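You operate a simulated robot arm through the tools that you are given. There is no shell and no other tool.

You run a simulated robot arm. Do the job below in one go: nothing can be reset, and whatever is moved stays where it is left.

TASK
Shut the guard, fill the caged wheel to its label and run the leak test.
Fine: regulator at the label's mark, green button till the display agrees, then the blue button.

Only the result counts: the job must be done as asked and must still hold three seconds after the hand-in. Knocking over, shifting, dropping, spilling or breaking anything else fails it.

THE ROBOT
A 7-joint arm with a two-finger parallel gripper, fixed in place. Base frame: the origin is on the floor under the middle of its stand, x ahead of it, y to its left, z up; the work surface is at about z = 880. Readings come in mm, degrees, newtons and seconds.
With the tool pointing down near the work surface it reaches from about 400 to 900 mm from the base axis. Its first joint turns from -143.0 to 143.0 degrees. Payload 3 kg.
The tool frame sits at the grasp point between the pads (the TCP): z along the fingers, y along the line on which they close. The tips reach 30 mm beyond it. Largest opening 94 mm; finger width 28, thickness 10; the body of the gripper, 50 by 96 mm, starts 55 mm behind the TCP.
Orientation is told as [roll, pitch, yaw] about the base's x, y, z axes, in that order, counted from this pose: with the fingers straight down and closing along the base's y, the tool's x points along the base's -x, its y along +y and its z along -z.

THE INTERFACE
- The arm moves only by the tool jog_arm. Its argument "increments" is a list of rows, each an object (a shift or turn left out is 0, a gripper value left out holds the last) with "dr": the turn, a rotation vector about the tool's x, y, z in degrees, a list of three; "slide": the shift along the tool's x, y, z in mm, a list of three; "hand": the gripper command, from -1 (shut) to 1 (fully open), values between in proportion. In form: [{"dr": [rx, ry, rz], "slide": [tx, ty, tz], "hand": hand}, ...]. A call has 1 to 20 rows; each row shifts and turns the commanded pose from where the row before left it, along the tool's axes as they then stand. Rows are played at 5 a second. More than 50 mm and 8.6 degrees between two rows, or a gripper value outside its range, and nothing of the call is played. A pose out of reach is approached as far as the arm can. The call stops where the force on the tool passes 90 N (or 10 N more than at its start, if that is more) or the arm is blocked; 0.2 s more then pass. Each finger travels about 72 mm/s and halts on what it meets, pressing with about 28 N; the grip force reading is that of the motor and also rises with nothing between the fingers. The clock runs only during rows and for 0.2 s after the last one: add rows that do not move to give the fingers time. The reply holds the time, the measured pose of the TCP, the force on the tool along the base axes, the opening and the grip force, in the units named above and with some noise, with the torque about the TCP (base axes, N m) and any sound that the robot's microphone picked up, and new pictures: "views" is both (left out), scene, wrist or none.
- Cameras (640 x 400 px; columns grow to the right, rows downward): "scene" is fixed at [210.7, 504.4, 1725.4]; the picture's right is [-0.72, -0.70, 0.00], its down [-0.45, 0.46, -0.77] and it looks along [0.53, -0.55, -0.64] (base axes); focal length 328 px, centre (320, 200). "wrist" rides on the gripper at [76, 14, -102] in the tool frame; the picture's right is [-0.18, 0.98, 0.00], its down [-0.75, -0.14, -0.64] and it looks along [-0.63, -0.12, 0.77] (tool axes); focal length 243 px, centre (320, 200). There is no depth. A picture from a camera that has moved, and an enlarged one, comes with that camera's place and axes in the base frame and with its lens. The place of the scene camera against the robot may be out by one fixed shift of up to 25 mm in any direction.
- inspect(camera, box): a new picture of the part [left, top, right, bottom] of that camera's present view, enlarged. It takes no simulated time.
- hand_in(): hands the job in; it is judged then, once.

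Places have to be worked out from the pictures, the camera data and where the tool is seen. Open the gripper and draw the arm clear of the work before you hand the job in, unless the task says otherwise.

The tools are called after "Call:" as name(argument=value, ...) on one line, values as JSON. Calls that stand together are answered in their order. jog_arm: Moves the arm, as the interface text tells. Its arguments: {"type":"object","properties":{"increments":{"type":"array","items":{"type":"object","properties":{"dr":{"type":"array","items":{"type":"number"}},"slide":{"type":"array","items":{"type":"number"}},"hand":{"type":"number"}}}},"views":{"type":"string","enum":["both","scene","wrist","none"]}},"required":["increments"]} The other tools are called the same way: inspect (camera, box) takes an enlarged picture of a part of a camera's view; hand_in () hands the job in.

At the start:

```text
t: 0.0
ee_pos: [535.8, -121.6, 1220.5]
tcp_rot: [0.0, 0.1, 0.0]
force: [-0.3, 0.4, -0.5]
moment: [0.02, 0.05, -0.01]
width: 93.7
gripper_force: 0.0
```

scene: 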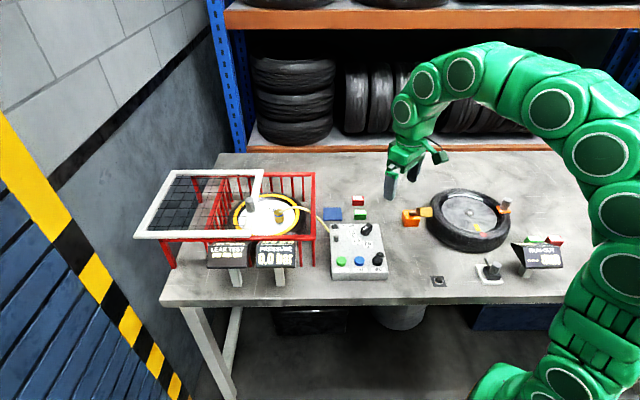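
wrist: 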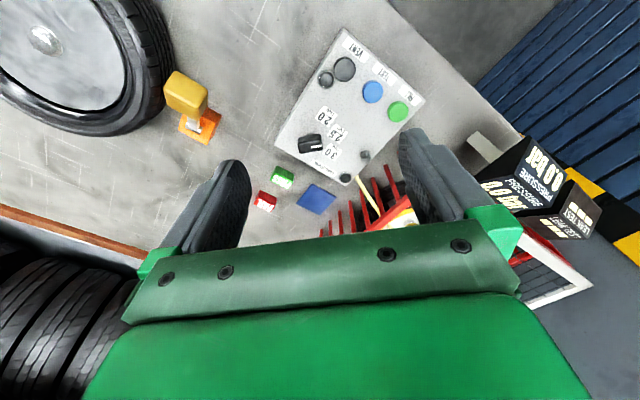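

The cage with the wheel stands on the left, with a control box beside it. I take enlarged pictures first to read labels and see the details.

Call:
inspect(camera="scene", box=[130, 160, 330, 285])

Call:
inspect(camera="scene", box=[310, 180, 470, 290])

Call:
inspect(camera="wrist", box=[260, 20, 440, 220])

Call:
inspect(camera="scene", box=[400, 180, 580, 290])

```text
3.20 times, centred on (230, 222) of scene
camera zoom: at [210.7, 504.4, 1725.4], right [-0.72, -0.7, 0.0], down [-0.45, 0.46, -0.77], along [0.53, -0.55, -0.64], focal length 1051 px, centre (608, 128)
```

zoom: 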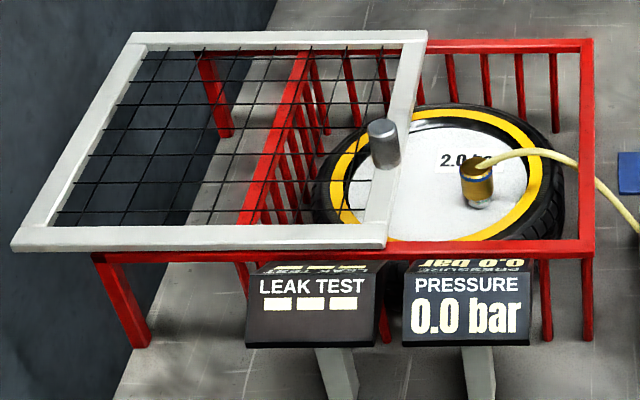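

```text
3.64 times, centred on (390, 235) of scene
camera zoom: at [210.7, 504.4, 1725.4], right [-0.72, -0.7, 0.0], down [-0.45, 0.46, -0.77], along [0.53, -0.55, -0.64], focal length 1194 px, centre (66, 73)
```

zoom: 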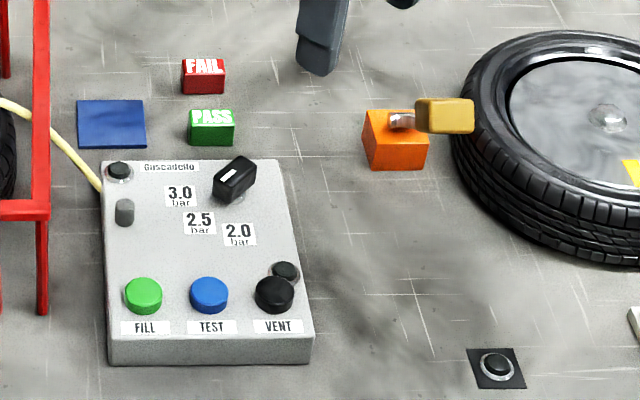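

```text
2.00 times, centred on (350, 120) of wrist
camera zoom: at [460.3, -107.2, 1321.1], right [0.18, 0.98, 0.0], down [0.75, -0.14, 0.64], along [0.63, -0.12, -0.77], focal length 485 px, centre (260, 360)
```

zoom: 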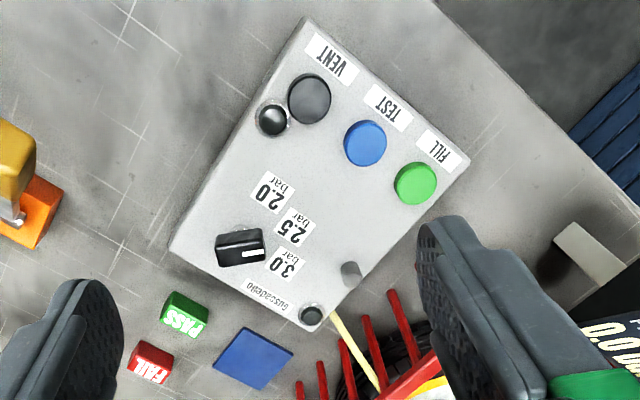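

```text
3.56 times, centred on (490, 235) of scene
camera zoom: at [210.7, 504.4, 1725.4], right [-0.72, -0.7, 0.0], down [-0.45, 0.46, -0.77], along [0.53, -0.55, -0.64], focal length 1168 px, centre (-284, 76)
```

zoom: 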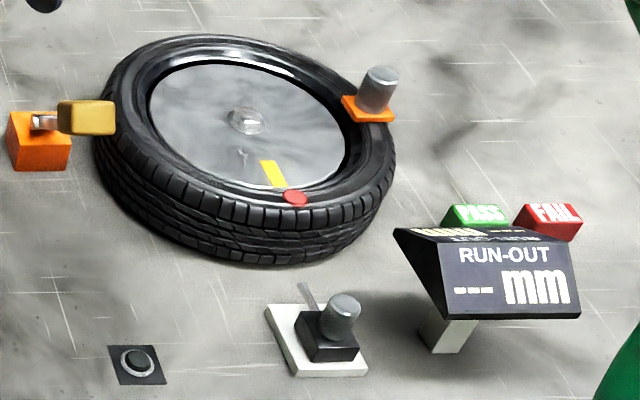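

The label on the caged wheel reads "2.0…", partly hidden by the hose connector. I judge the cage rim at z≈1005 and the guard knob near (916, 97), with the guard slid away from the wheel. I move the wrist camera over for a better look at the label, guard and knob.

Call:
jog_arm(increments=[{"slide": [-16, 30.5, -7.5]}, {"slide": [-16, 30.5, -7.5]}, {"slide": [-16, 30.5, -7.5]}, {"slide": [-16, 30.5, -7.5]}, {}])

```text
t: 1.2
ee_pos: [602.4, 3.6, 1251.4]
tcp_rot: [-0.1, -0.1, 0.0]
force: [0.6, 1.0, 0.4]
moment: [-0.01, -0.01, 0.02]
width: 94.1
gripper_force: 0.0
camera wrist: at [525.8, 16.9, 1352.9], right [0.18, 0.98, 0.0], down [0.75, -0.14, 0.64], along [0.63, -0.12, -0.77], focal length 243 px, centre (320, 200)
```

scene: 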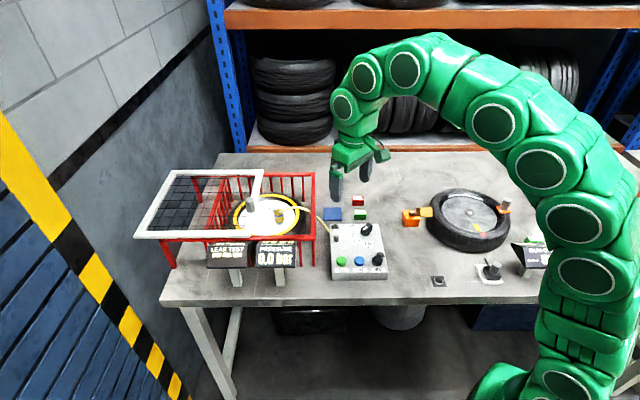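
wrist: 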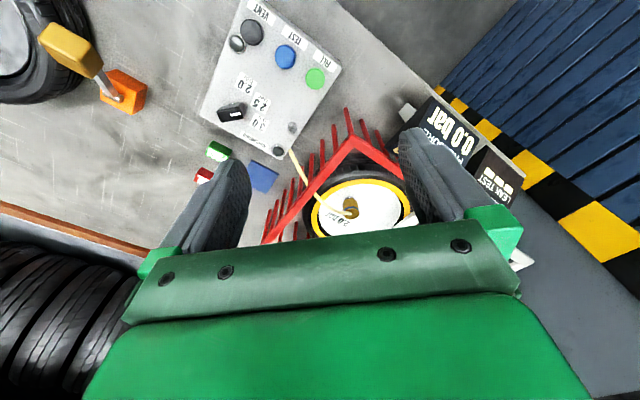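

The label sits near the bottom of the view. I advance the arm 120 mm and rise a little so that the wheel and guard knob come into the clear part of the wrist picture.

Call:
jog_arm(increments=[{"slide": [-30, 8, -10]}, {"slide": [-30, 8, -10]}, {"slide": [-30, 8, -10]}, {"slide": [-30, 8, -10]}, {}])

```text
t: 2.4
ee_pos: [687.2, 25.4, 1273.3]
tcp_rot: [0.0, 0.0, 0.1]
force: [-0.8, 0.1, -0.1]
moment: [-0.03, 0.0, -0.01]
width: 94.1
gripper_force: 0.0
out of reach, approached as far as the arm can: row 3, 4
camera wrist: at [610.9, 40.2, 1375.3], right [0.18, 0.98, 0.0], down [0.75, -0.14, 0.64], along [0.63, -0.12, -0.77], focal length 243 px, centre (320, 200)
```

scene: 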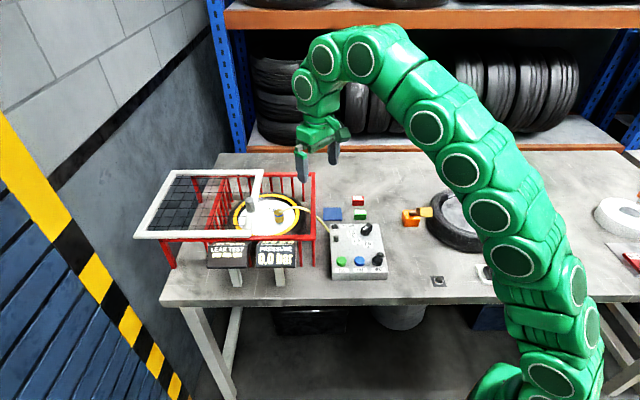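
wrist: 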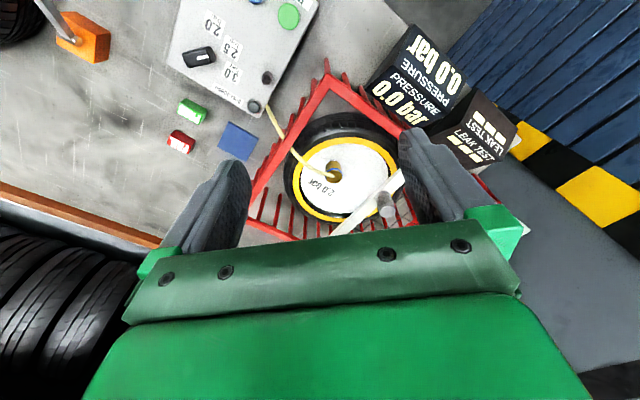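

The arm hits its reach limit at this height. I enlarge the wheel, the knob and the box now in view.

Call:
inspect(camera="wrist", box=[230, 60, 430, 240])

Call:
inspect(camera="wrist", box=[290, 130, 430, 230])

Call:
inspect(camera="wrist", box=[160, 0, 330, 120])

```text
2.22 times, centred on (330, 150) of wrist
camera zoom: at [610.9, 40.2, 1375.3], right [0.18, 0.98, 0.0], down [0.75, -0.14, 0.64], along [0.63, -0.12, -0.77], focal length 539 px, centre (298, 311)
```

zoom: 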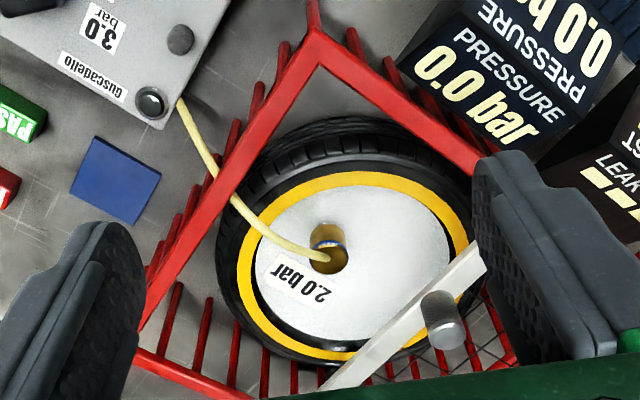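

```text
4.00 times, centred on (360, 180) of wrist
camera zoom: at [610.9, 40.2, 1375.3], right [0.18, 0.98, 0.0], down [0.75, -0.14, 0.64], along [0.63, -0.12, -0.77], focal length 970 px, centre (160, 280)
```

zoom: 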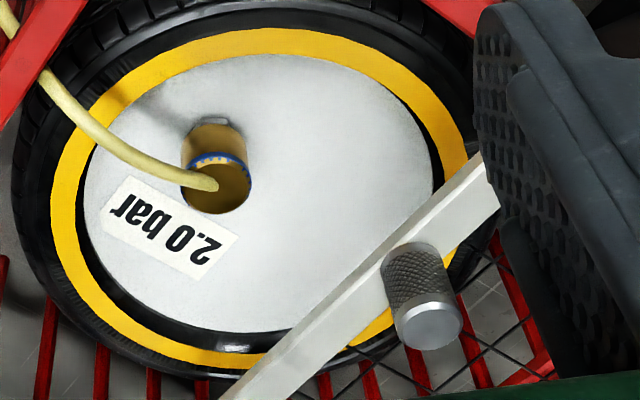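

```text
3.33 times, centred on (245, 60) of wrist
camera zoom: at [610.9, 40.2, 1375.3], right [0.18, 0.98, 0.0], down [0.75, -0.14, 0.64], along [0.63, -0.12, -0.77], focal length 809 px, centre (570, 667)
```

zoom: 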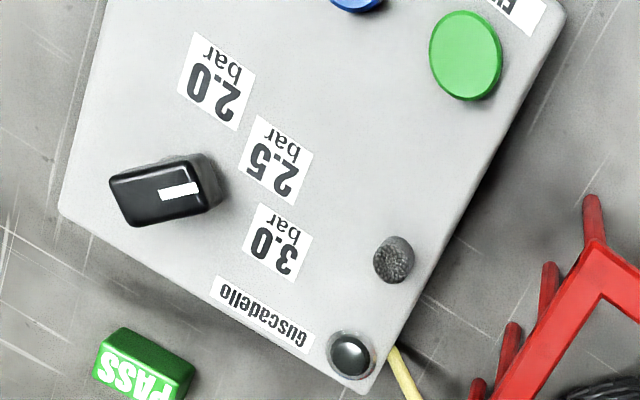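

The label reads 2.0 bar; the regulator points near 2.5–3.0 now. The guard's knurled knob is at about (913, 103), z 1020–1065, beyond the straight-down reach. I tilt the fingers outward by 24° to extend reach, while lowering a bit.

Call:
jog_arm(increments=[{"slide": [15, 0, 25]}, {"slide": [15, 0, 25]}, {"dr": [0, -8, 0]}, {"dr": [0, -8, 0]}, {"dr": [0, -8, 0]}, {}])

```text
t: 3.8
ee_pos: [659.3, 27.1, 1222.7]
tcp_rot: [-0.1, -24.0, 0.0]
force: [0.8, 0.3, 0.2]
moment: [-0.01, -0.01, 0.0]
width: 93.9
gripper_force: 0.0
camera wrist: at [547.3, 40.6, 1284.0], right [0.17, 0.98, 0.07], down [0.43, -0.14, 0.89], along [0.89, -0.12, -0.44], focal length 243 px, centre (320, 200)
```

scene: 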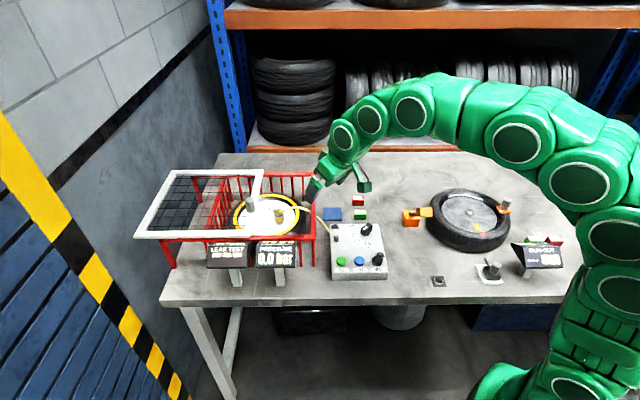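
wrist: 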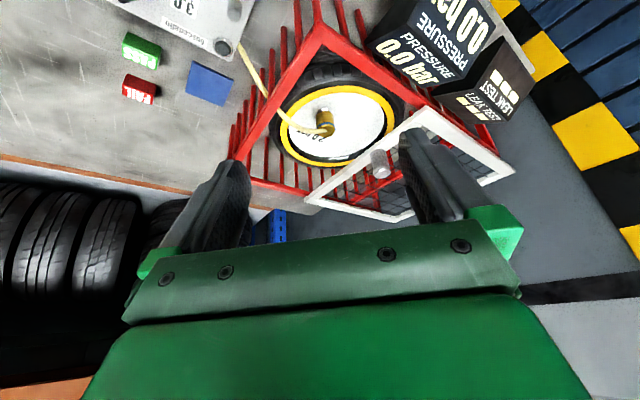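

The tilt went through and commands resume from the reached pose. I enlarge the lid and knob in this second view to triangulate.

Call:
inspect(camera="wrist", box=[340, 120, 420, 180])

Call:
inspect(camera="wrist", box=[220, 20, 520, 220])

```text
6.67 times, centred on (380, 150) of wrist
camera zoom: at [547.3, 40.6, 1284.0], right [0.17, 0.98, 0.07], down [0.43, -0.14, 0.89], along [0.89, -0.12, -0.44], focal length 1618 px, centre (-80, 533)
```

zoom: 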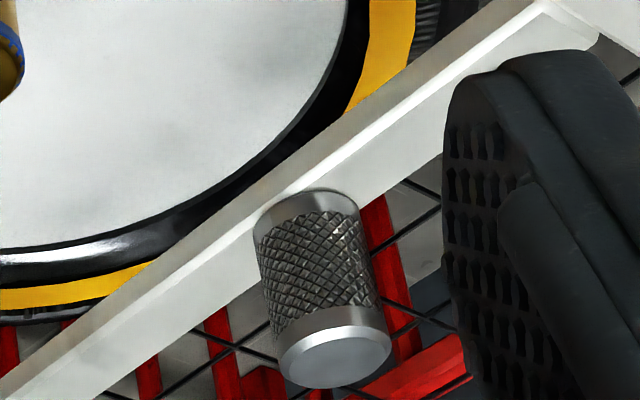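

```text
2.00 times, centred on (370, 120) of wrist
camera zoom: at [547.3, 40.6, 1284.0], right [0.17, 0.98, 0.07], down [0.43, -0.14, 0.89], along [0.89, -0.12, -0.44], focal length 485 px, centre (220, 360)
```

zoom: 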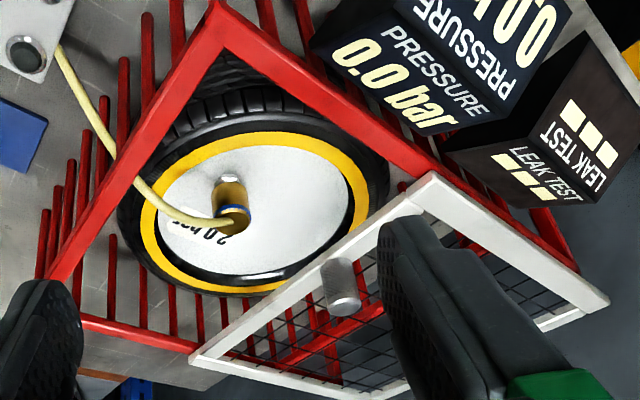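

Triangulating the two wrist views puts the knob's top centre at about (905, 102, 1074), its base on the lid at z≈1030, and the rails run at 45°, with about 175 mm of travel to close. I move to a stand-off point 70 mm short of the knob along the finger direction.

Call:
jog_arm(increments=[{"slide": [-26.9, 12.5, 28.6], "hand": 1}, {"slide": [-26.9, 12.5, 28.6]}, {"slide": [-26.9, 12.5, 28.6]}, {"slide": [-26.9, 12.5, 28.6]}, {"slide": [-26.9, 12.5, 28.6]}, {"slide": [-26.9, 12.5, 28.6]}, {}])

```text
t: 5.4
ee_pos: [876.8, 105.1, 1136.6]
tcp_rot: [0.1, -24.0, 0.1]
force: [-0.3, 0.0, 0.1]
moment: [0.01, 0.03, -0.03]
width: 93.9
gripper_force: 0.1
camera wrist: at [766.3, 118.0, 1198.2], right [0.17, 0.98, 0.07], down [0.43, -0.14, 0.89], along [0.89, -0.12, -0.44], focal length 243 px, centre (320, 200)
```

scene: 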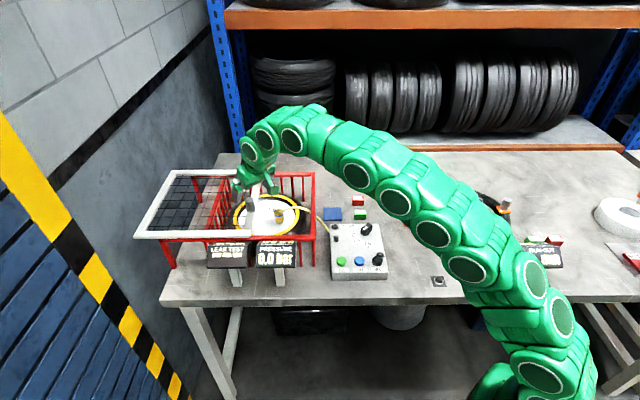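
wrist: 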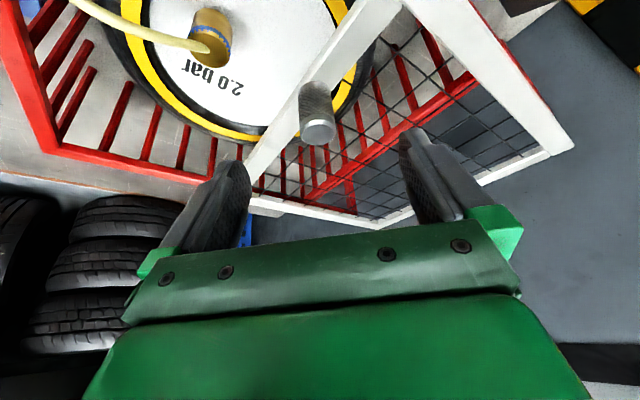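

The knob top from this closer view is again at (904, 103) for z=1074. I bring the open fingers down around it, TCP to z≈1068.

Call:
jog_arm(increments=[{"slide": [0.8, -0.6, 18.4]}, {"slide": [0.8, -0.6, 18.4]}, {"slide": [0.8, -0.7, 18.4]}, {"slide": [0.7, -0.7, 18.4]}, {}])

```text
t: 6.6
ee_pos: [902.8, 98.5, 1064.6]
tcp_rot: [-0.1, -24.0, -0.1]
force: [0.6, 0.2, -0.7]
moment: [0.0, 0.03, 0.01]
width: 94.2
gripper_force: 0.1
camera wrist: at [791.6, 112.3, 1125.6], right [0.17, 0.98, 0.08], down [0.43, -0.14, 0.89], along [0.89, -0.12, -0.44], focal length 243 px, centre (320, 200)
```

scene: 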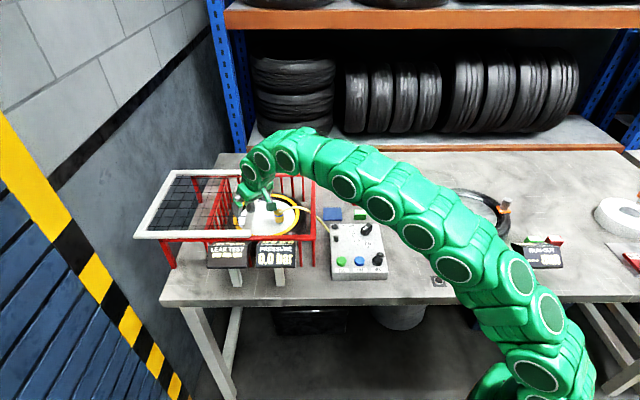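
wrist: 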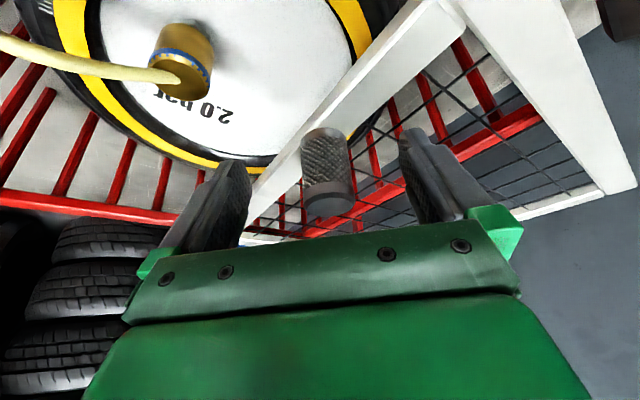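

The knob stands between the fingers, about 4 mm toward +y of the TCP. I centre on it and close.

Call:
jog_arm(increments=[{"slide": [0, 3.5, -1]}, {"hand": 0.2}, {"hand": -0.2}, {"hand": -1}, {}, {}, {}])

```text
t: 8.2
ee_pos: [902.5, 101.9, 1065.5]
tcp_rot: [0.1, -24.1, 0.0]
force: [-0.2, -0.8, 0.0]
moment: [0.02, -0.2, -0.01]
width: 31.2
gripper_force: 44.3
camera wrist: at [792.2, 116.0, 1127.0], right [0.17, 0.98, 0.07], down [0.43, -0.14, 0.89], along [0.89, -0.12, -0.44], focal length 243 px, centre (320, 200)
```

scene: 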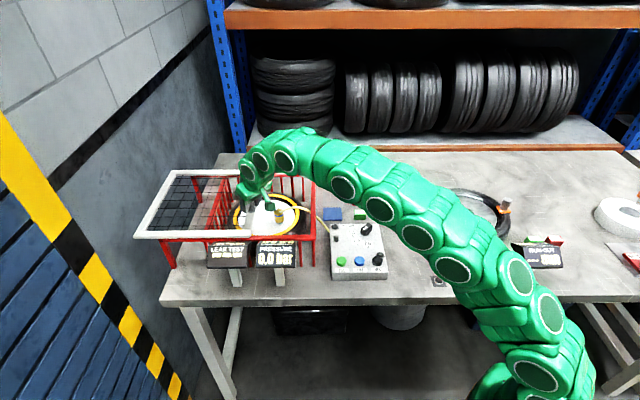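
wrist: 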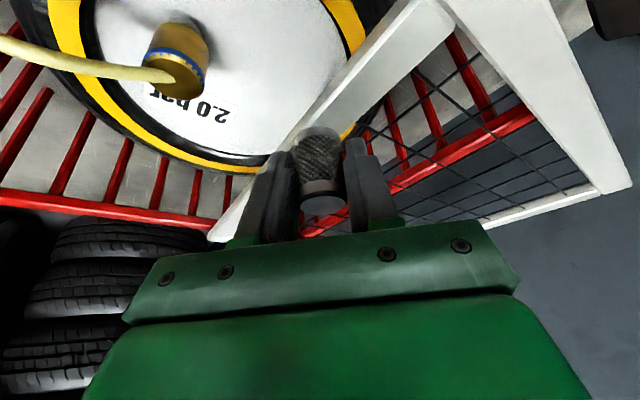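

The knob is gripped (31 mm). I start pulling the guard along (-0.71, -0.71), 20 mm as a trial, watching the force.

Call:
jog_arm(increments=[{"slide": [3.23, -3.54, -1.44]}, {"slide": [3.23, -3.54, -1.44]}, {"slide": [3.23, -3.54, -1.44]}, {"slide": [3.23, -3.54, -1.44]}])

```text
t: 9.2
ee_pos: [890.3, 87.9, 1065.8]
tcp_rot: [0.0, -24.0, 0.0]
force: [-7.2, 8.4, 7.8]
moment: [-0.12, -0.56, 0.1]
width: 31.1
gripper_force: 44.6
camera wrist: at [779.0, 102.8, 1127.0], right [0.17, 0.98, 0.07], down [0.43, -0.14, 0.89], along [0.89, -0.12, -0.44], focal length 243 px, centre (320, 200)
```

scene: 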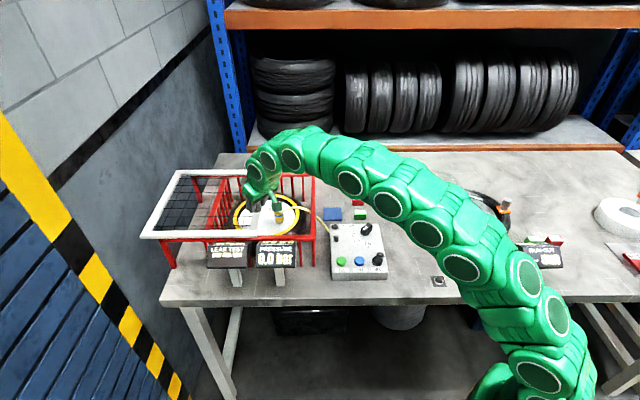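
wrist: 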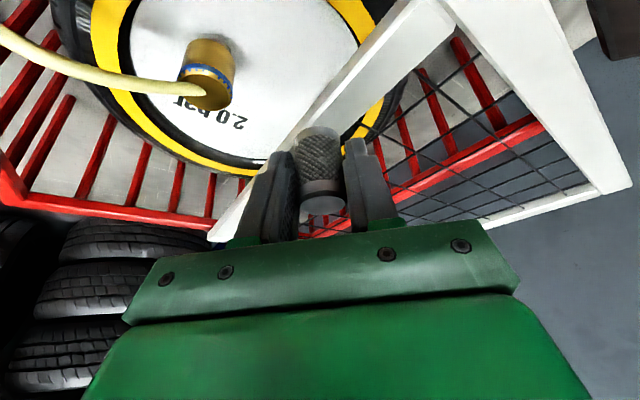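

The guard slides along with the knob with modest side force. I continue another 60 mm in small steps.

Call:
jog_arm(increments=[{"slide": [4.6, -4.9, -2.05]}, {"slide": [4.6, -4.9, -2.05]}, {"slide": [4.6, -4.9, -2.05]}, {"slide": [4.6, -4.9, -2.05]}, {"slide": [4.6, -4.9, -2.05]}, {"slide": [4.6, -4.9, -2.05]}, {"slide": [4.6, -4.9, -2.05]}, {"slide": [4.6, -4.9, -2.05]}])

```text
t: 11.0
ee_pos: [849.2, 48.9, 1064.7]
tcp_rot: [0.0, -24.2, -0.1]
force: [11.5, -9.8, 24.7]
moment: [0.06, 0.21, -0.17]
width: 31.1
gripper_force: 45.4
camera wrist: at [738.0, 62.2, 1126.4], right [0.17, 0.98, 0.08], down [0.43, -0.14, 0.89], along [0.89, -0.12, -0.44], focal length 243 px, centre (320, 200)
```

scene: 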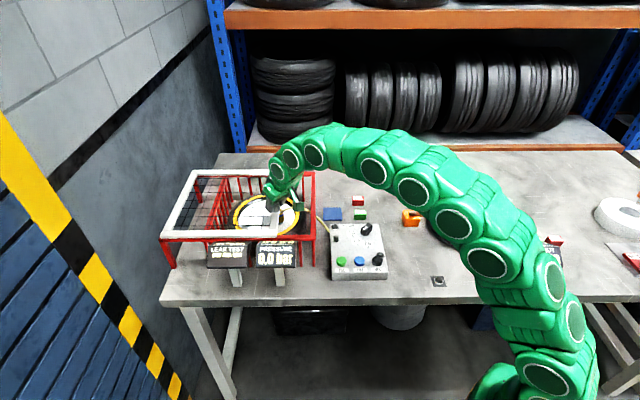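
wrist: 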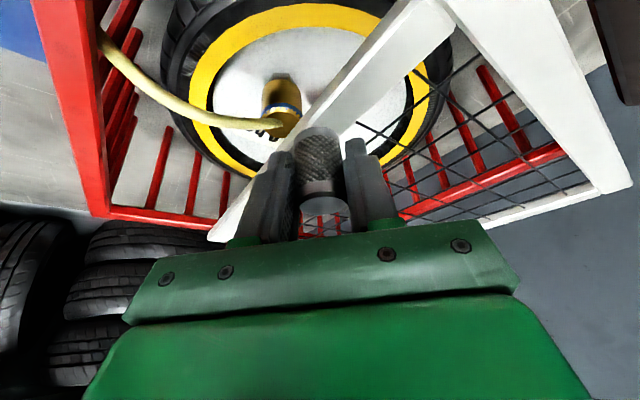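

The guard has moved about 75 mm; the forces show a slight sideways and downward offset. I relax that and pull another 57 mm.

Call:
jog_arm(increments=[{"slide": [-1.73, -1, -1.42]}, {"slide": [4.48, -5.05, -2.1]}, {"slide": [4.48, -5.05, -2.1]}, {"slide": [4.48, -5.05, -2.1]}, {"slide": [4.48, -5.05, -2.1]}, {"slide": [4.48, -5.05, -2.1]}, {"slide": [4.48, -5.05, -2.1]}, {"slide": [4.48, -5.05, -2.1]}, {"slide": [4.48, -5.05, -2.1]}])

```text
t: 13.0
ee_pos: [810.3, 8.8, 1063.9]
tcp_rot: [0.0, -23.6, 0.1]
force: [-28.1, 29.4, -21.4]
moment: [-0.36, 0.28, 0.39]
width: 31.6
gripper_force: 44.5
camera wrist: at [699.1, 22.4, 1127.3], right [0.17, 0.98, 0.07], down [0.43, -0.14, 0.89], along [0.89, -0.12, -0.45], focal length 243 px, centre (320, 200)
```

scene: 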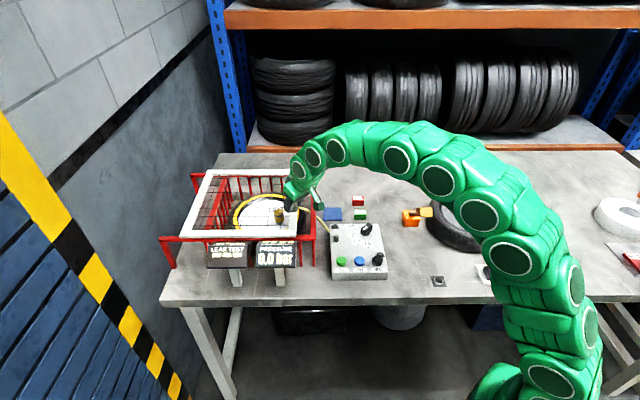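
wrist: 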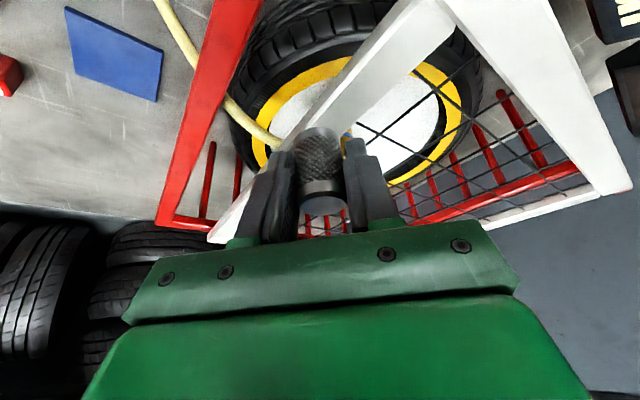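

The pull is on course (131 mm done); I remove the side load and the lift, then pull another 35 mm at exactly 45°.

Call:
jog_arm(increments=[{"slide": [1.44, 1, 0.78]}, {"slide": [4.568, -5, -2.034]}, {"slide": [4.568, -5, -2.034]}, {"slide": [4.568, -5, -2.034]}, {"slide": [4.568, -5, -2.034]}, {"slide": [4.568, -5, -2.034]}])

```text
t: 14.4
ee_pos: [786.1, -15.4, 1065.5]
tcp_rot: [0.0, -24.0, 0.0]
force: [-22.6, 23.5, 18.9]
moment: [-0.09, 0.24, 0.22]
width: 31.3
gripper_force: 44.7
camera wrist: at [674.9, -1.6, 1126.8], right [0.17, 0.98, 0.08], down [0.43, -0.14, 0.89], along [0.89, -0.12, -0.44], focal length 243 px, centre (320, 200)
```

scene: 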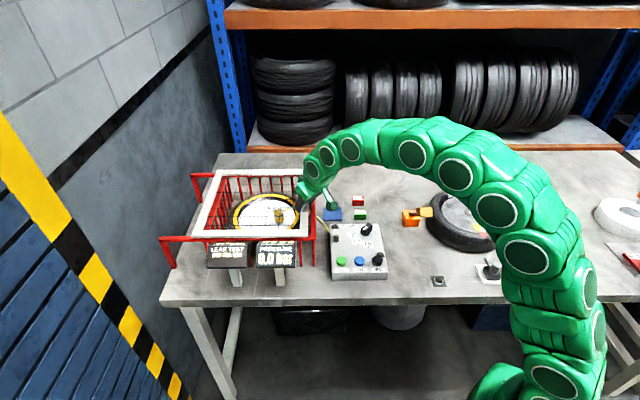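
wrist: 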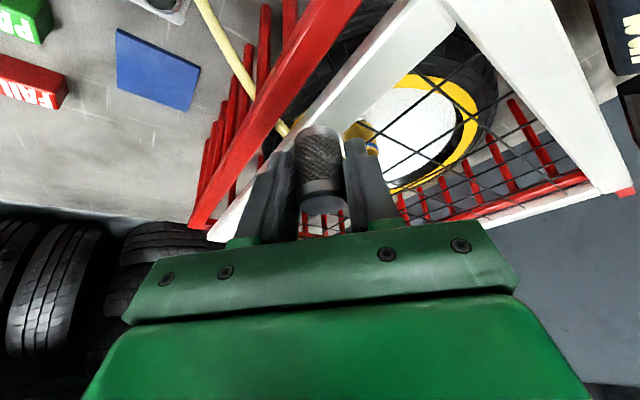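

About 166 mm done; a narrow gap seems left between the lid bar and the end rail. I look closer before the last bit.

Call:
inspect(camera="wrist", box=[180, 0, 480, 240])

Call:
inspect(camera="scene", box=[150, 160, 350, 285])

```text
1.67 times, centred on (330, 120) of wrist
camera zoom: at [674.9, -1.6, 1126.8], right [0.17, 0.98, 0.08], down [0.43, -0.14, 0.89], along [0.89, -0.12, -0.44], focal length 404 px, centre (303, 333)
```

zoom: 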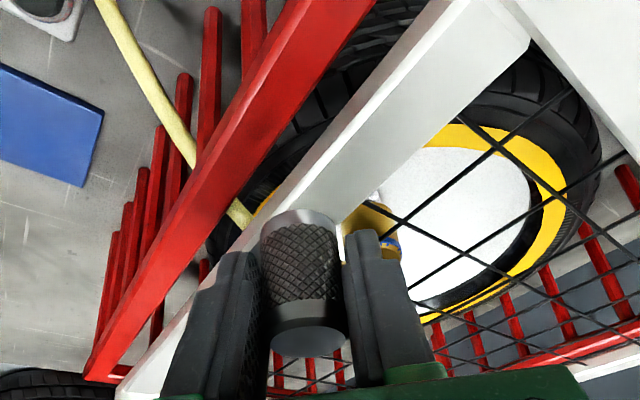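

```text
3.20 times, centred on (250, 222) of scene
camera zoom: at [210.7, 504.4, 1725.4], right [-0.72, -0.7, 0.0], down [-0.45, 0.46, -0.77], along [0.53, -0.55, -0.64], focal length 1051 px, centre (544, 128)
```

zoom: 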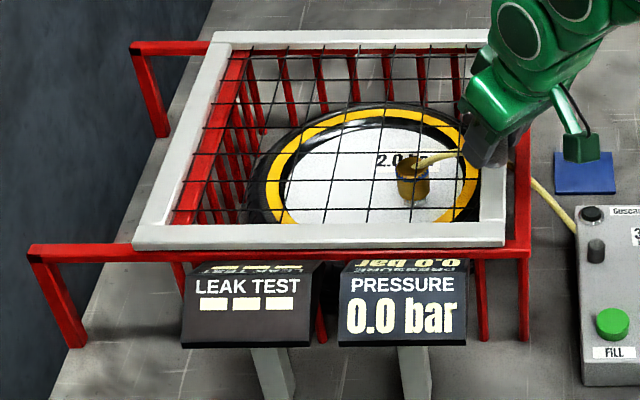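

The lid edge still shows roughly 20 mm to the end rail. I unload the side force and pull on in 3.5 mm steps until the end stop is felt.

Call:
jog_arm(increments=[{"slide": [0.1, 0.6, -1.16]}, {"slide": [2.284, -2.5, -1.017]}, {"slide": [2.284, -2.5, -1.017]}, {"slide": [2.284, -2.5, -1.017]}, {"slide": [2.284, -2.5, -1.017]}])

Call:
inspect(camera="scene", box=[150, 160, 350, 285])

```text
t: 15.6
ee_pos: [773.8, -27.5, 1065.4]
tcp_rot: [-0.1, -24.2, 0.0]
force: [18.8, -18.7, 4.2]
moment: [0.11, 1.17, -0.16]
width: 31.6
gripper_force: 45.0
camera wrist: at [663.5, -12.8, 1126.7], right [0.17, 0.98, 0.07], down [0.43, -0.14, 0.89], along [0.89, -0.12, -0.44], focal length 243 px, centre (320, 200)
```

scene: 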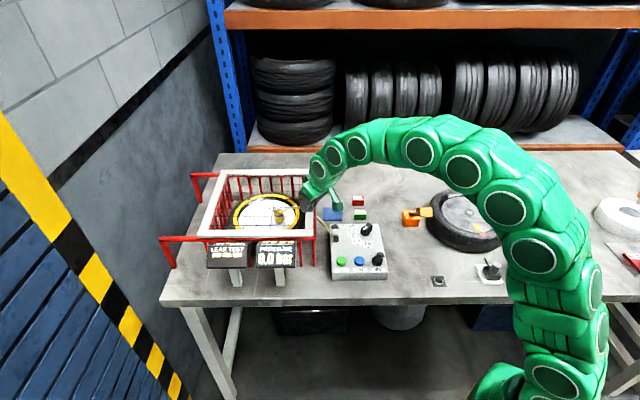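
wrist: 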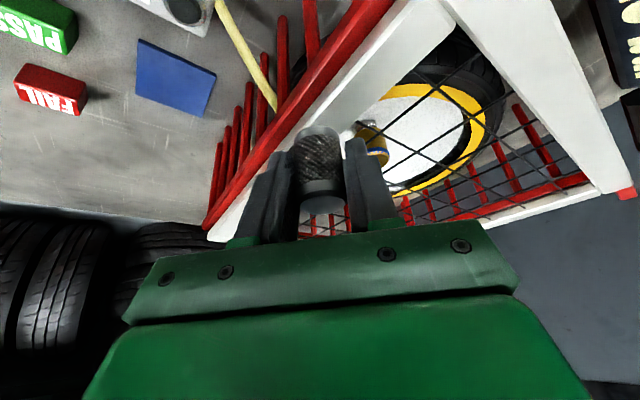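

```text
3.20 times, centred on (250, 222) of scene
camera zoom: at [210.7, 504.4, 1725.4], right [-0.72, -0.7, 0.0], down [-0.45, 0.46, -0.77], along [0.53, -0.55, -0.64], focal length 1051 px, centre (544, 128)
```

zoom: 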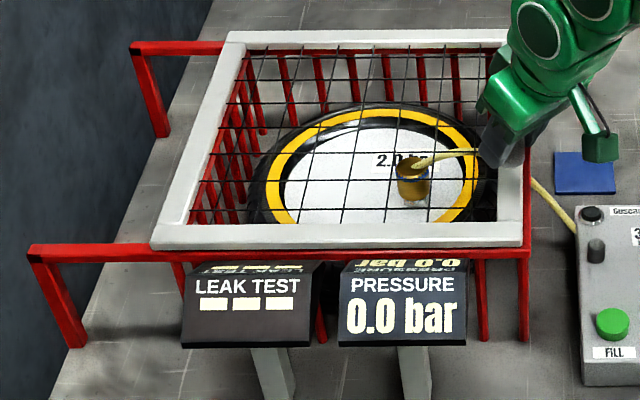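

The lid edge is now almost flush with the end rail and no end-stop force has been felt yet. I relax the side load and pull on in small steps to reach the stop.

Call:
jog_arm(increments=[{"slide": [-0.55, -0.6, 0.24]}, {"slide": [2.284, -2.5, -1.017]}, {"slide": [2.284, -2.5, -1.017]}, {}])

Call:
inspect(camera="scene", box=[150, 160, 350, 285])

```text
t: 16.6
ee_pos: [769.0, -32.8, 1065.2]
tcp_rot: [0.0, -24.0, 0.1]
force: [20.1, -21.2, -3.0]
moment: [0.15, -0.83, -0.15]
width: 31.5
gripper_force: 44.7
camera wrist: at [658.6, -17.8, 1127.0], right [0.17, 0.98, 0.07], down [0.43, -0.14, 0.89], along [0.89, -0.12, -0.44], focal length 243 px, centre (320, 200)
```

scene: 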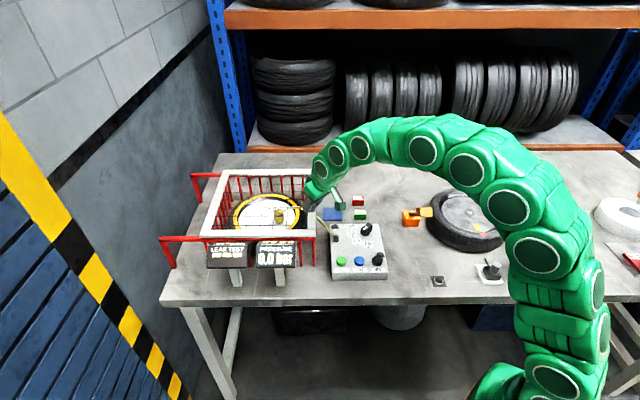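
wrist: 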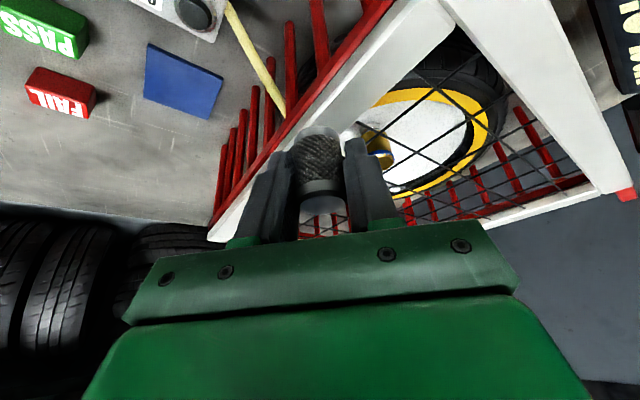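

```text
3.20 times, centred on (250, 222) of scene
camera zoom: at [210.7, 504.4, 1725.4], right [-0.72, -0.7, 0.0], down [-0.45, 0.46, -0.77], along [0.53, -0.55, -0.64], focal length 1051 px, centre (544, 128)
```

zoom: 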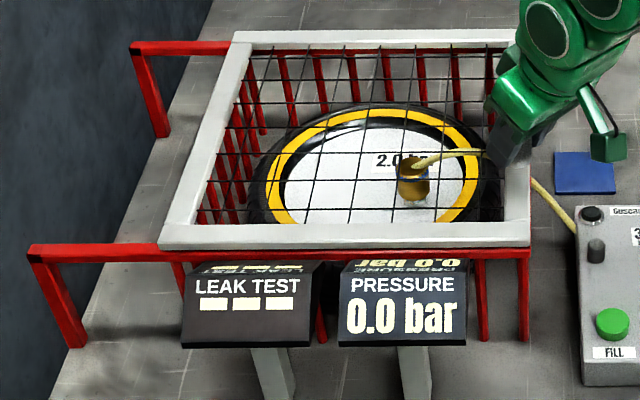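

The lid is flush with the end rail, still without a stop. I try a few more millimetres, in smaller steps, to find the end of travel.

Call:
jog_arm(increments=[{"slide": [-0.5, -0.5, 0.2]}, {"slide": [1.37, -1.5, -0.61]}, {"slide": [1.37, -1.5, -0.61]}, {"slide": [1.37, -1.5, -0.61]}, {}])

Call:
inspect(camera="scene", box=[150, 160, 350, 285])

```text
t: 17.8
ee_pos: [766.3, -32.4, 1065.2]
tcp_rot: [0.0, -24.0, 0.2]
force: [35.0, 44.5, -5.9]
moment: [-0.3, 0.11, 0.18]
width: 31.4
gripper_force: 45.0
camera wrist: at [654.8, -18.9, 1127.4], right [0.17, 0.98, 0.08], down [0.43, -0.14, 0.89], along [0.89, -0.12, -0.44], focal length 243 px, centre (320, 200)
```

scene: 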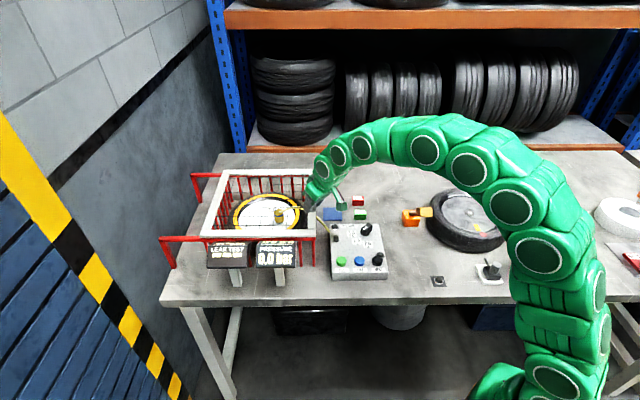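
wrist: 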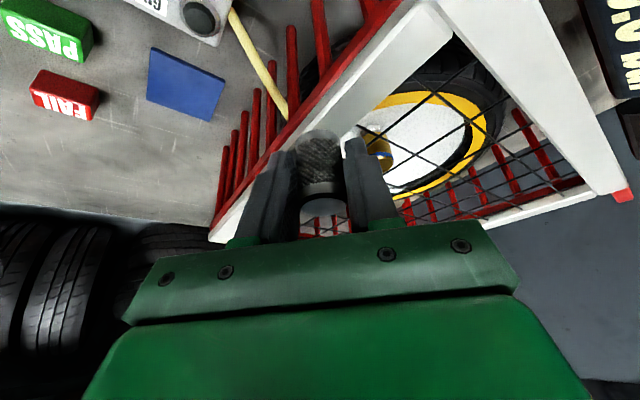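

```text
3.20 times, centred on (250, 222) of scene
camera zoom: at [210.7, 504.4, 1725.4], right [-0.72, -0.7, 0.0], down [-0.45, 0.46, -0.77], along [0.53, -0.55, -0.64], focal length 1051 px, centre (544, 128)
```

zoom: 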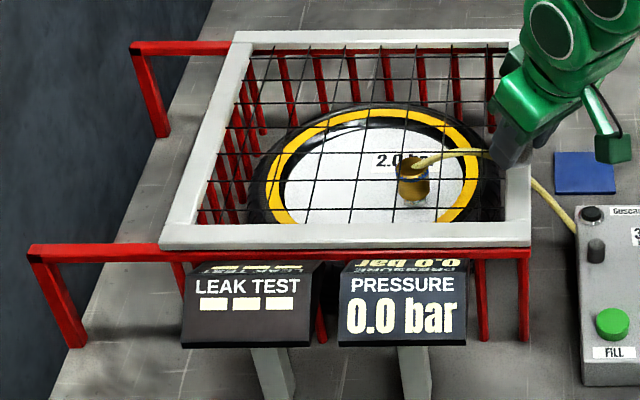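

The end stop is felt (about 56 N against the closing direction), so the guard is fully shut. I ease off the load a millimetre, open, and withdraw along the finger axis.

Call:
jog_arm(increments=[{"slide": [-0.9, 1, 0.4]}, {"hand": 0}, {"hand": 0.3}, {"hand": 0.6}, {}, {"slide": [0, 0, -20]}, {"slide": [0, 0, -30]}, {"slide": [0, 0, -40]}, {"slide": [0, 0, -40]}, {}])

Call:
inspect(camera="scene", box=[150, 160, 350, 285])

```text
t: 20.0
ee_pos: [713.5, -36.0, 1184.7]
tcp_rot: [0.0, -24.0, 0.0]
force: [0.2, 0.5, 0.6]
moment: [0.02, -0.01, 0.01]
width: 75.2
gripper_force: 0.0
camera wrist: at [602.7, -21.7, 1246.5], right [0.17, 0.98, 0.07], down [0.43, -0.14, 0.89], along [0.89, -0.12, -0.44], focal length 243 px, centre (320, 200)
```

scene: 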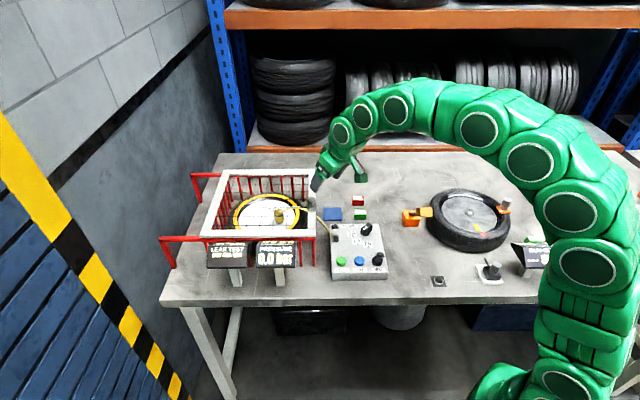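
wrist: 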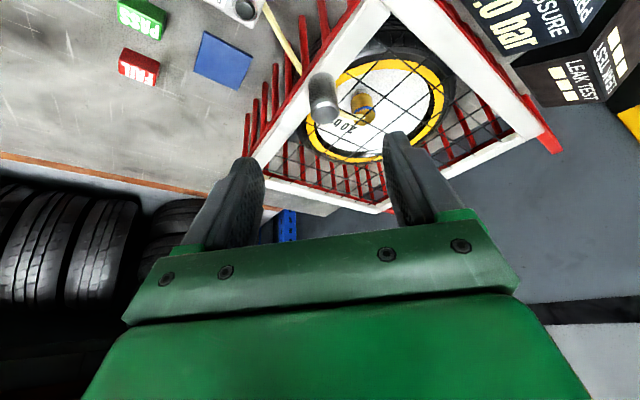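

```text
3.20 times, centred on (250, 222) of scene
camera zoom: at [210.7, 504.4, 1725.4], right [-0.72, -0.7, 0.0], down [-0.45, 0.46, -0.77], along [0.53, -0.55, -0.64], focal length 1051 px, centre (544, 128)
```

zoom: 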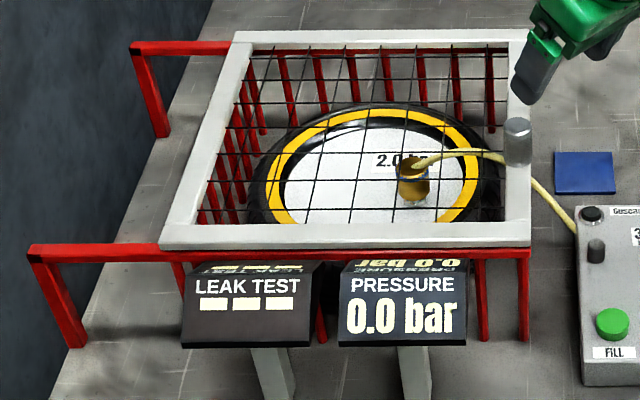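

The guard stays shut. Triangulation puts the regulator knob's top at about (648, -160, 939) and the FILL button at (625, -9, 927). I straighten the tool and back off to view the control box from above.

Call:
jog_arm(increments=[{"dr": [0, 8, 0]}, {"dr": [0, 8, 0]}, {"dr": [0, 8, 0]}, {"slide": [34.25, -16.3, 9]}, {"slide": [34.25, -16.3, 9]}, {"slide": [34.25, -16.3, 9]}, {"slide": [34.25, -16.3, 9]}, {"slide": [34.25, -16.3, 9]}, {"slide": [34.25, -16.3, 9]}, {}])

Call:
inspect(camera="wrist", box=[220, 60, 460, 220])

```text
t: 22.2
ee_pos: [512.8, -133.1, 1131.6]
tcp_rot: [0.0, 0.0, 0.1]
force: [0.0, 0.1, -0.3]
moment: [0.0, -0.04, 0.0]
width: 75.2
gripper_force: 0.1
camera wrist: at [436.3, -117.7, 1233.9], right [0.18, 0.98, 0.0], down [0.75, -0.14, 0.64], along [0.63, -0.12, -0.77], focal length 243 px, centre (320, 200)
```

scene: 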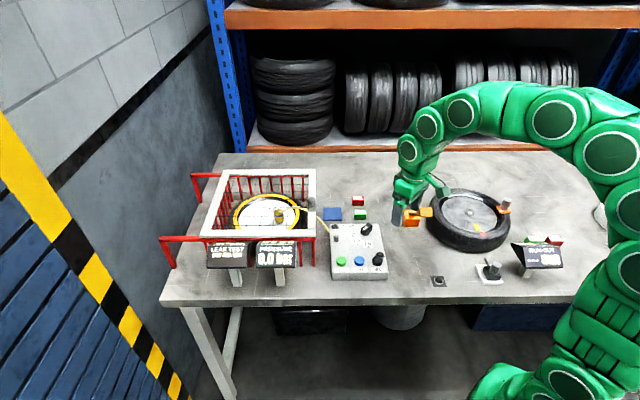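
wrist: 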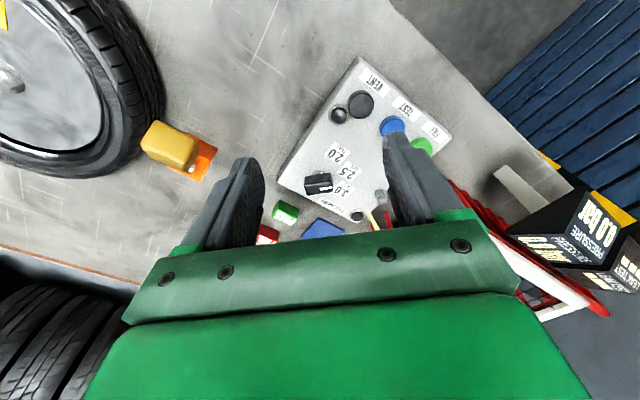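

```text
2.50 times, centred on (340, 140) of wrist
camera zoom: at [436.3, -117.7, 1233.9], right [0.18, 0.98, 0.0], down [0.75, -0.14, 0.64], along [0.63, -0.12, -0.77], focal length 606 px, centre (270, 350)
```

zoom: 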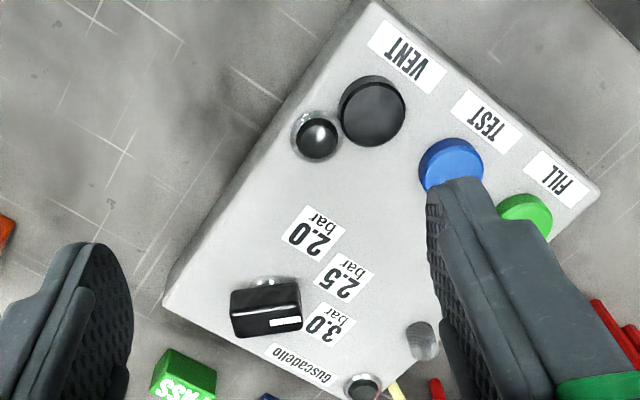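

I need the pointer angle precisely, so I move the camera closer over the regulator.

Call:
jog_arm(increments=[{"slide": [-22, -7, 40], "hand": 1}, {"slide": [-22, -7, 40]}, {}])

Call:
inspect(camera="wrist", box=[250, 120, 410, 230])

```text
t: 23.0
ee_pos: [552.0, -146.5, 1052.0]
tcp_rot: [-0.1, 0.0, 0.0]
force: [-1.0, 1.1, -0.4]
moment: [0.01, 0.0, -0.03]
width: 93.9
gripper_force: 0.0
camera wrist: at [476.6, -132.7, 1153.3], right [0.18, 0.98, 0.0], down [0.75, -0.14, 0.64], along [0.63, -0.12, -0.77], focal length 243 px, centre (320, 200)
```

scene: 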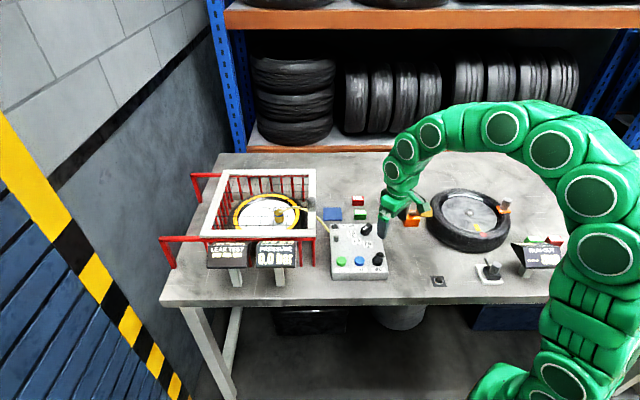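
wrist: 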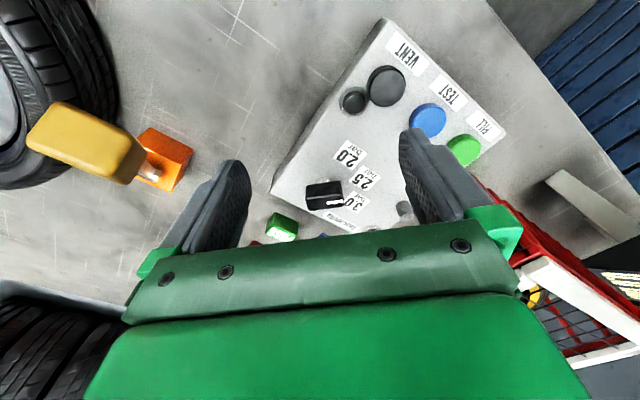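

```text
3.64 times, centred on (330, 175) of wrist
camera zoom: at [476.6, -132.7, 1153.3], right [0.18, 0.98, 0.0], down [0.75, -0.14, 0.64], along [0.63, -0.12, -0.77], focal length 882 px, centre (284, 291)
```

zoom: 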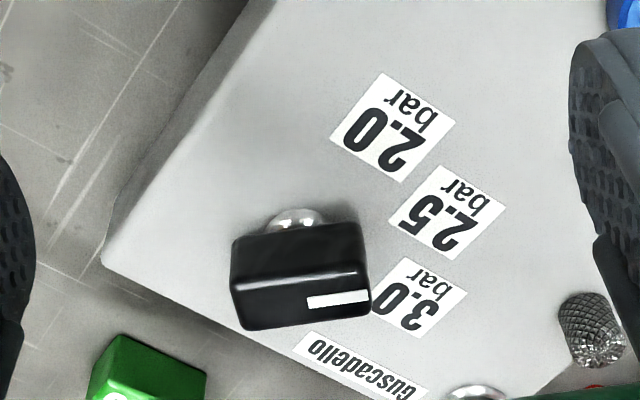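

From this view the knob is a 38×17 mm bar at (648.5, -159.5), top z≈948, box top z≈915. The pointer is at about 86° (the 2.5 mark), and the 2.0 mark lies at about 134°, so it has to turn roughly +47° seen from above. I move over it and turn the gripper so it closes across the bar.

Call:
jog_arm(increments=[{"slide": [-32.2, -4.3, 0]}, {"slide": [-32.2, -4.3, 0]}, {"slide": [-32.1, -4.4, 0]}, {"dr": [0, 0, 8.4]}, {"dr": [0, 0, 8.4]}, {"dr": [0, 0, 8.4]}, {"dr": [0, 0, 8.4]}, {"dr": [0, 0, 8.4]}, {"dr": [0, 0, 8.4]}, {"dr": [0, 0, 8.4]}, {"dr": [0, 0, 8.4]}, {"dr": [0, 0, 8.4]}, {"dr": [0, 0, 8.4]}, {"dr": [0, 0, 8.4]}, {}])

Call:
inspect(camera="wrist", box=[220, 100, 440, 240])

```text
t: 26.2
ee_pos: [649.4, -159.9, 1051.1]
tcp_rot: [0.0, 0.0, -92.5]
force: [-0.3, -0.2, 0.0]
moment: [-0.02, -0.02, 0.02]
width: 94.0
gripper_force: 0.0
camera wrist: at [667.7, -83.9, 1152.7], right [0.97, -0.23, 0.0], down [-0.17, -0.75, 0.64], along [-0.15, -0.63, -0.77], focal length 243 px, centre (320, 200)
```

scene: 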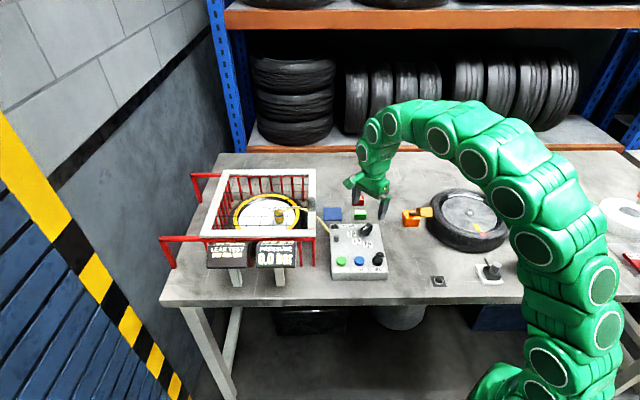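
wrist: 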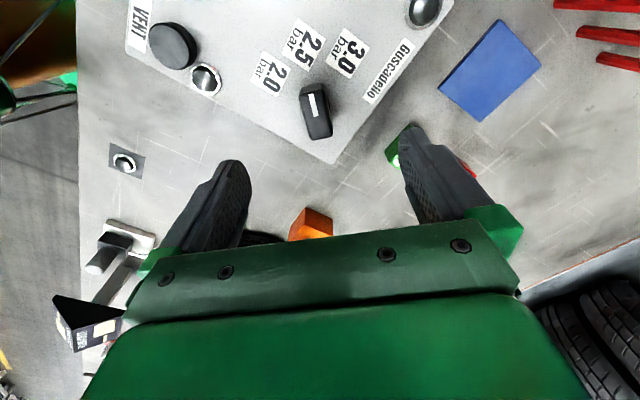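

```text
2.86 times, centred on (330, 170) of wrist
camera zoom: at [667.7, -83.9, 1152.7], right [0.97, -0.23, 0.0], down [-0.17, -0.75, 0.64], along [-0.15, -0.63, -0.77], focal length 693 px, centre (291, 286)
```

zoom: 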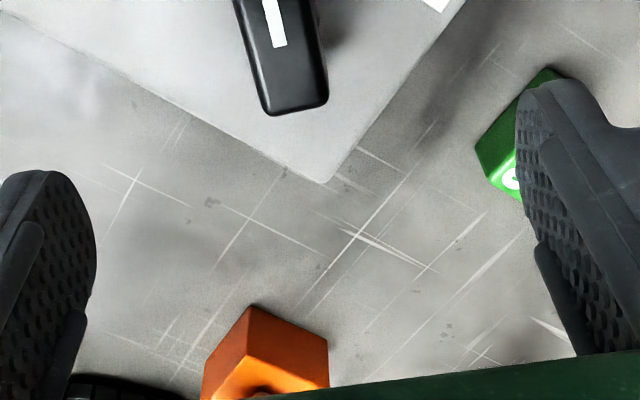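

The knob lies between the fingers' line; I zoom on it to check its position and angle from this side.

Call:
inspect(camera="wrist", box=[240, 10, 400, 150])

```text
2.86 times, centred on (320, 80) of wrist
camera zoom: at [667.7, -83.9, 1152.7], right [0.97, -0.23, 0.0], down [-0.17, -0.75, 0.64], along [-0.15, -0.63, -0.77], focal length 693 px, centre (320, 543)
```

zoom: 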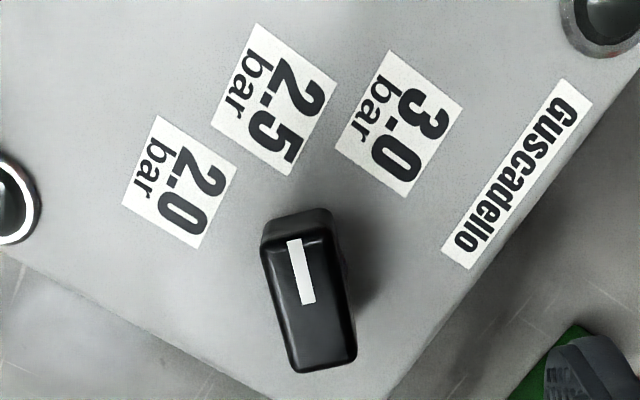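

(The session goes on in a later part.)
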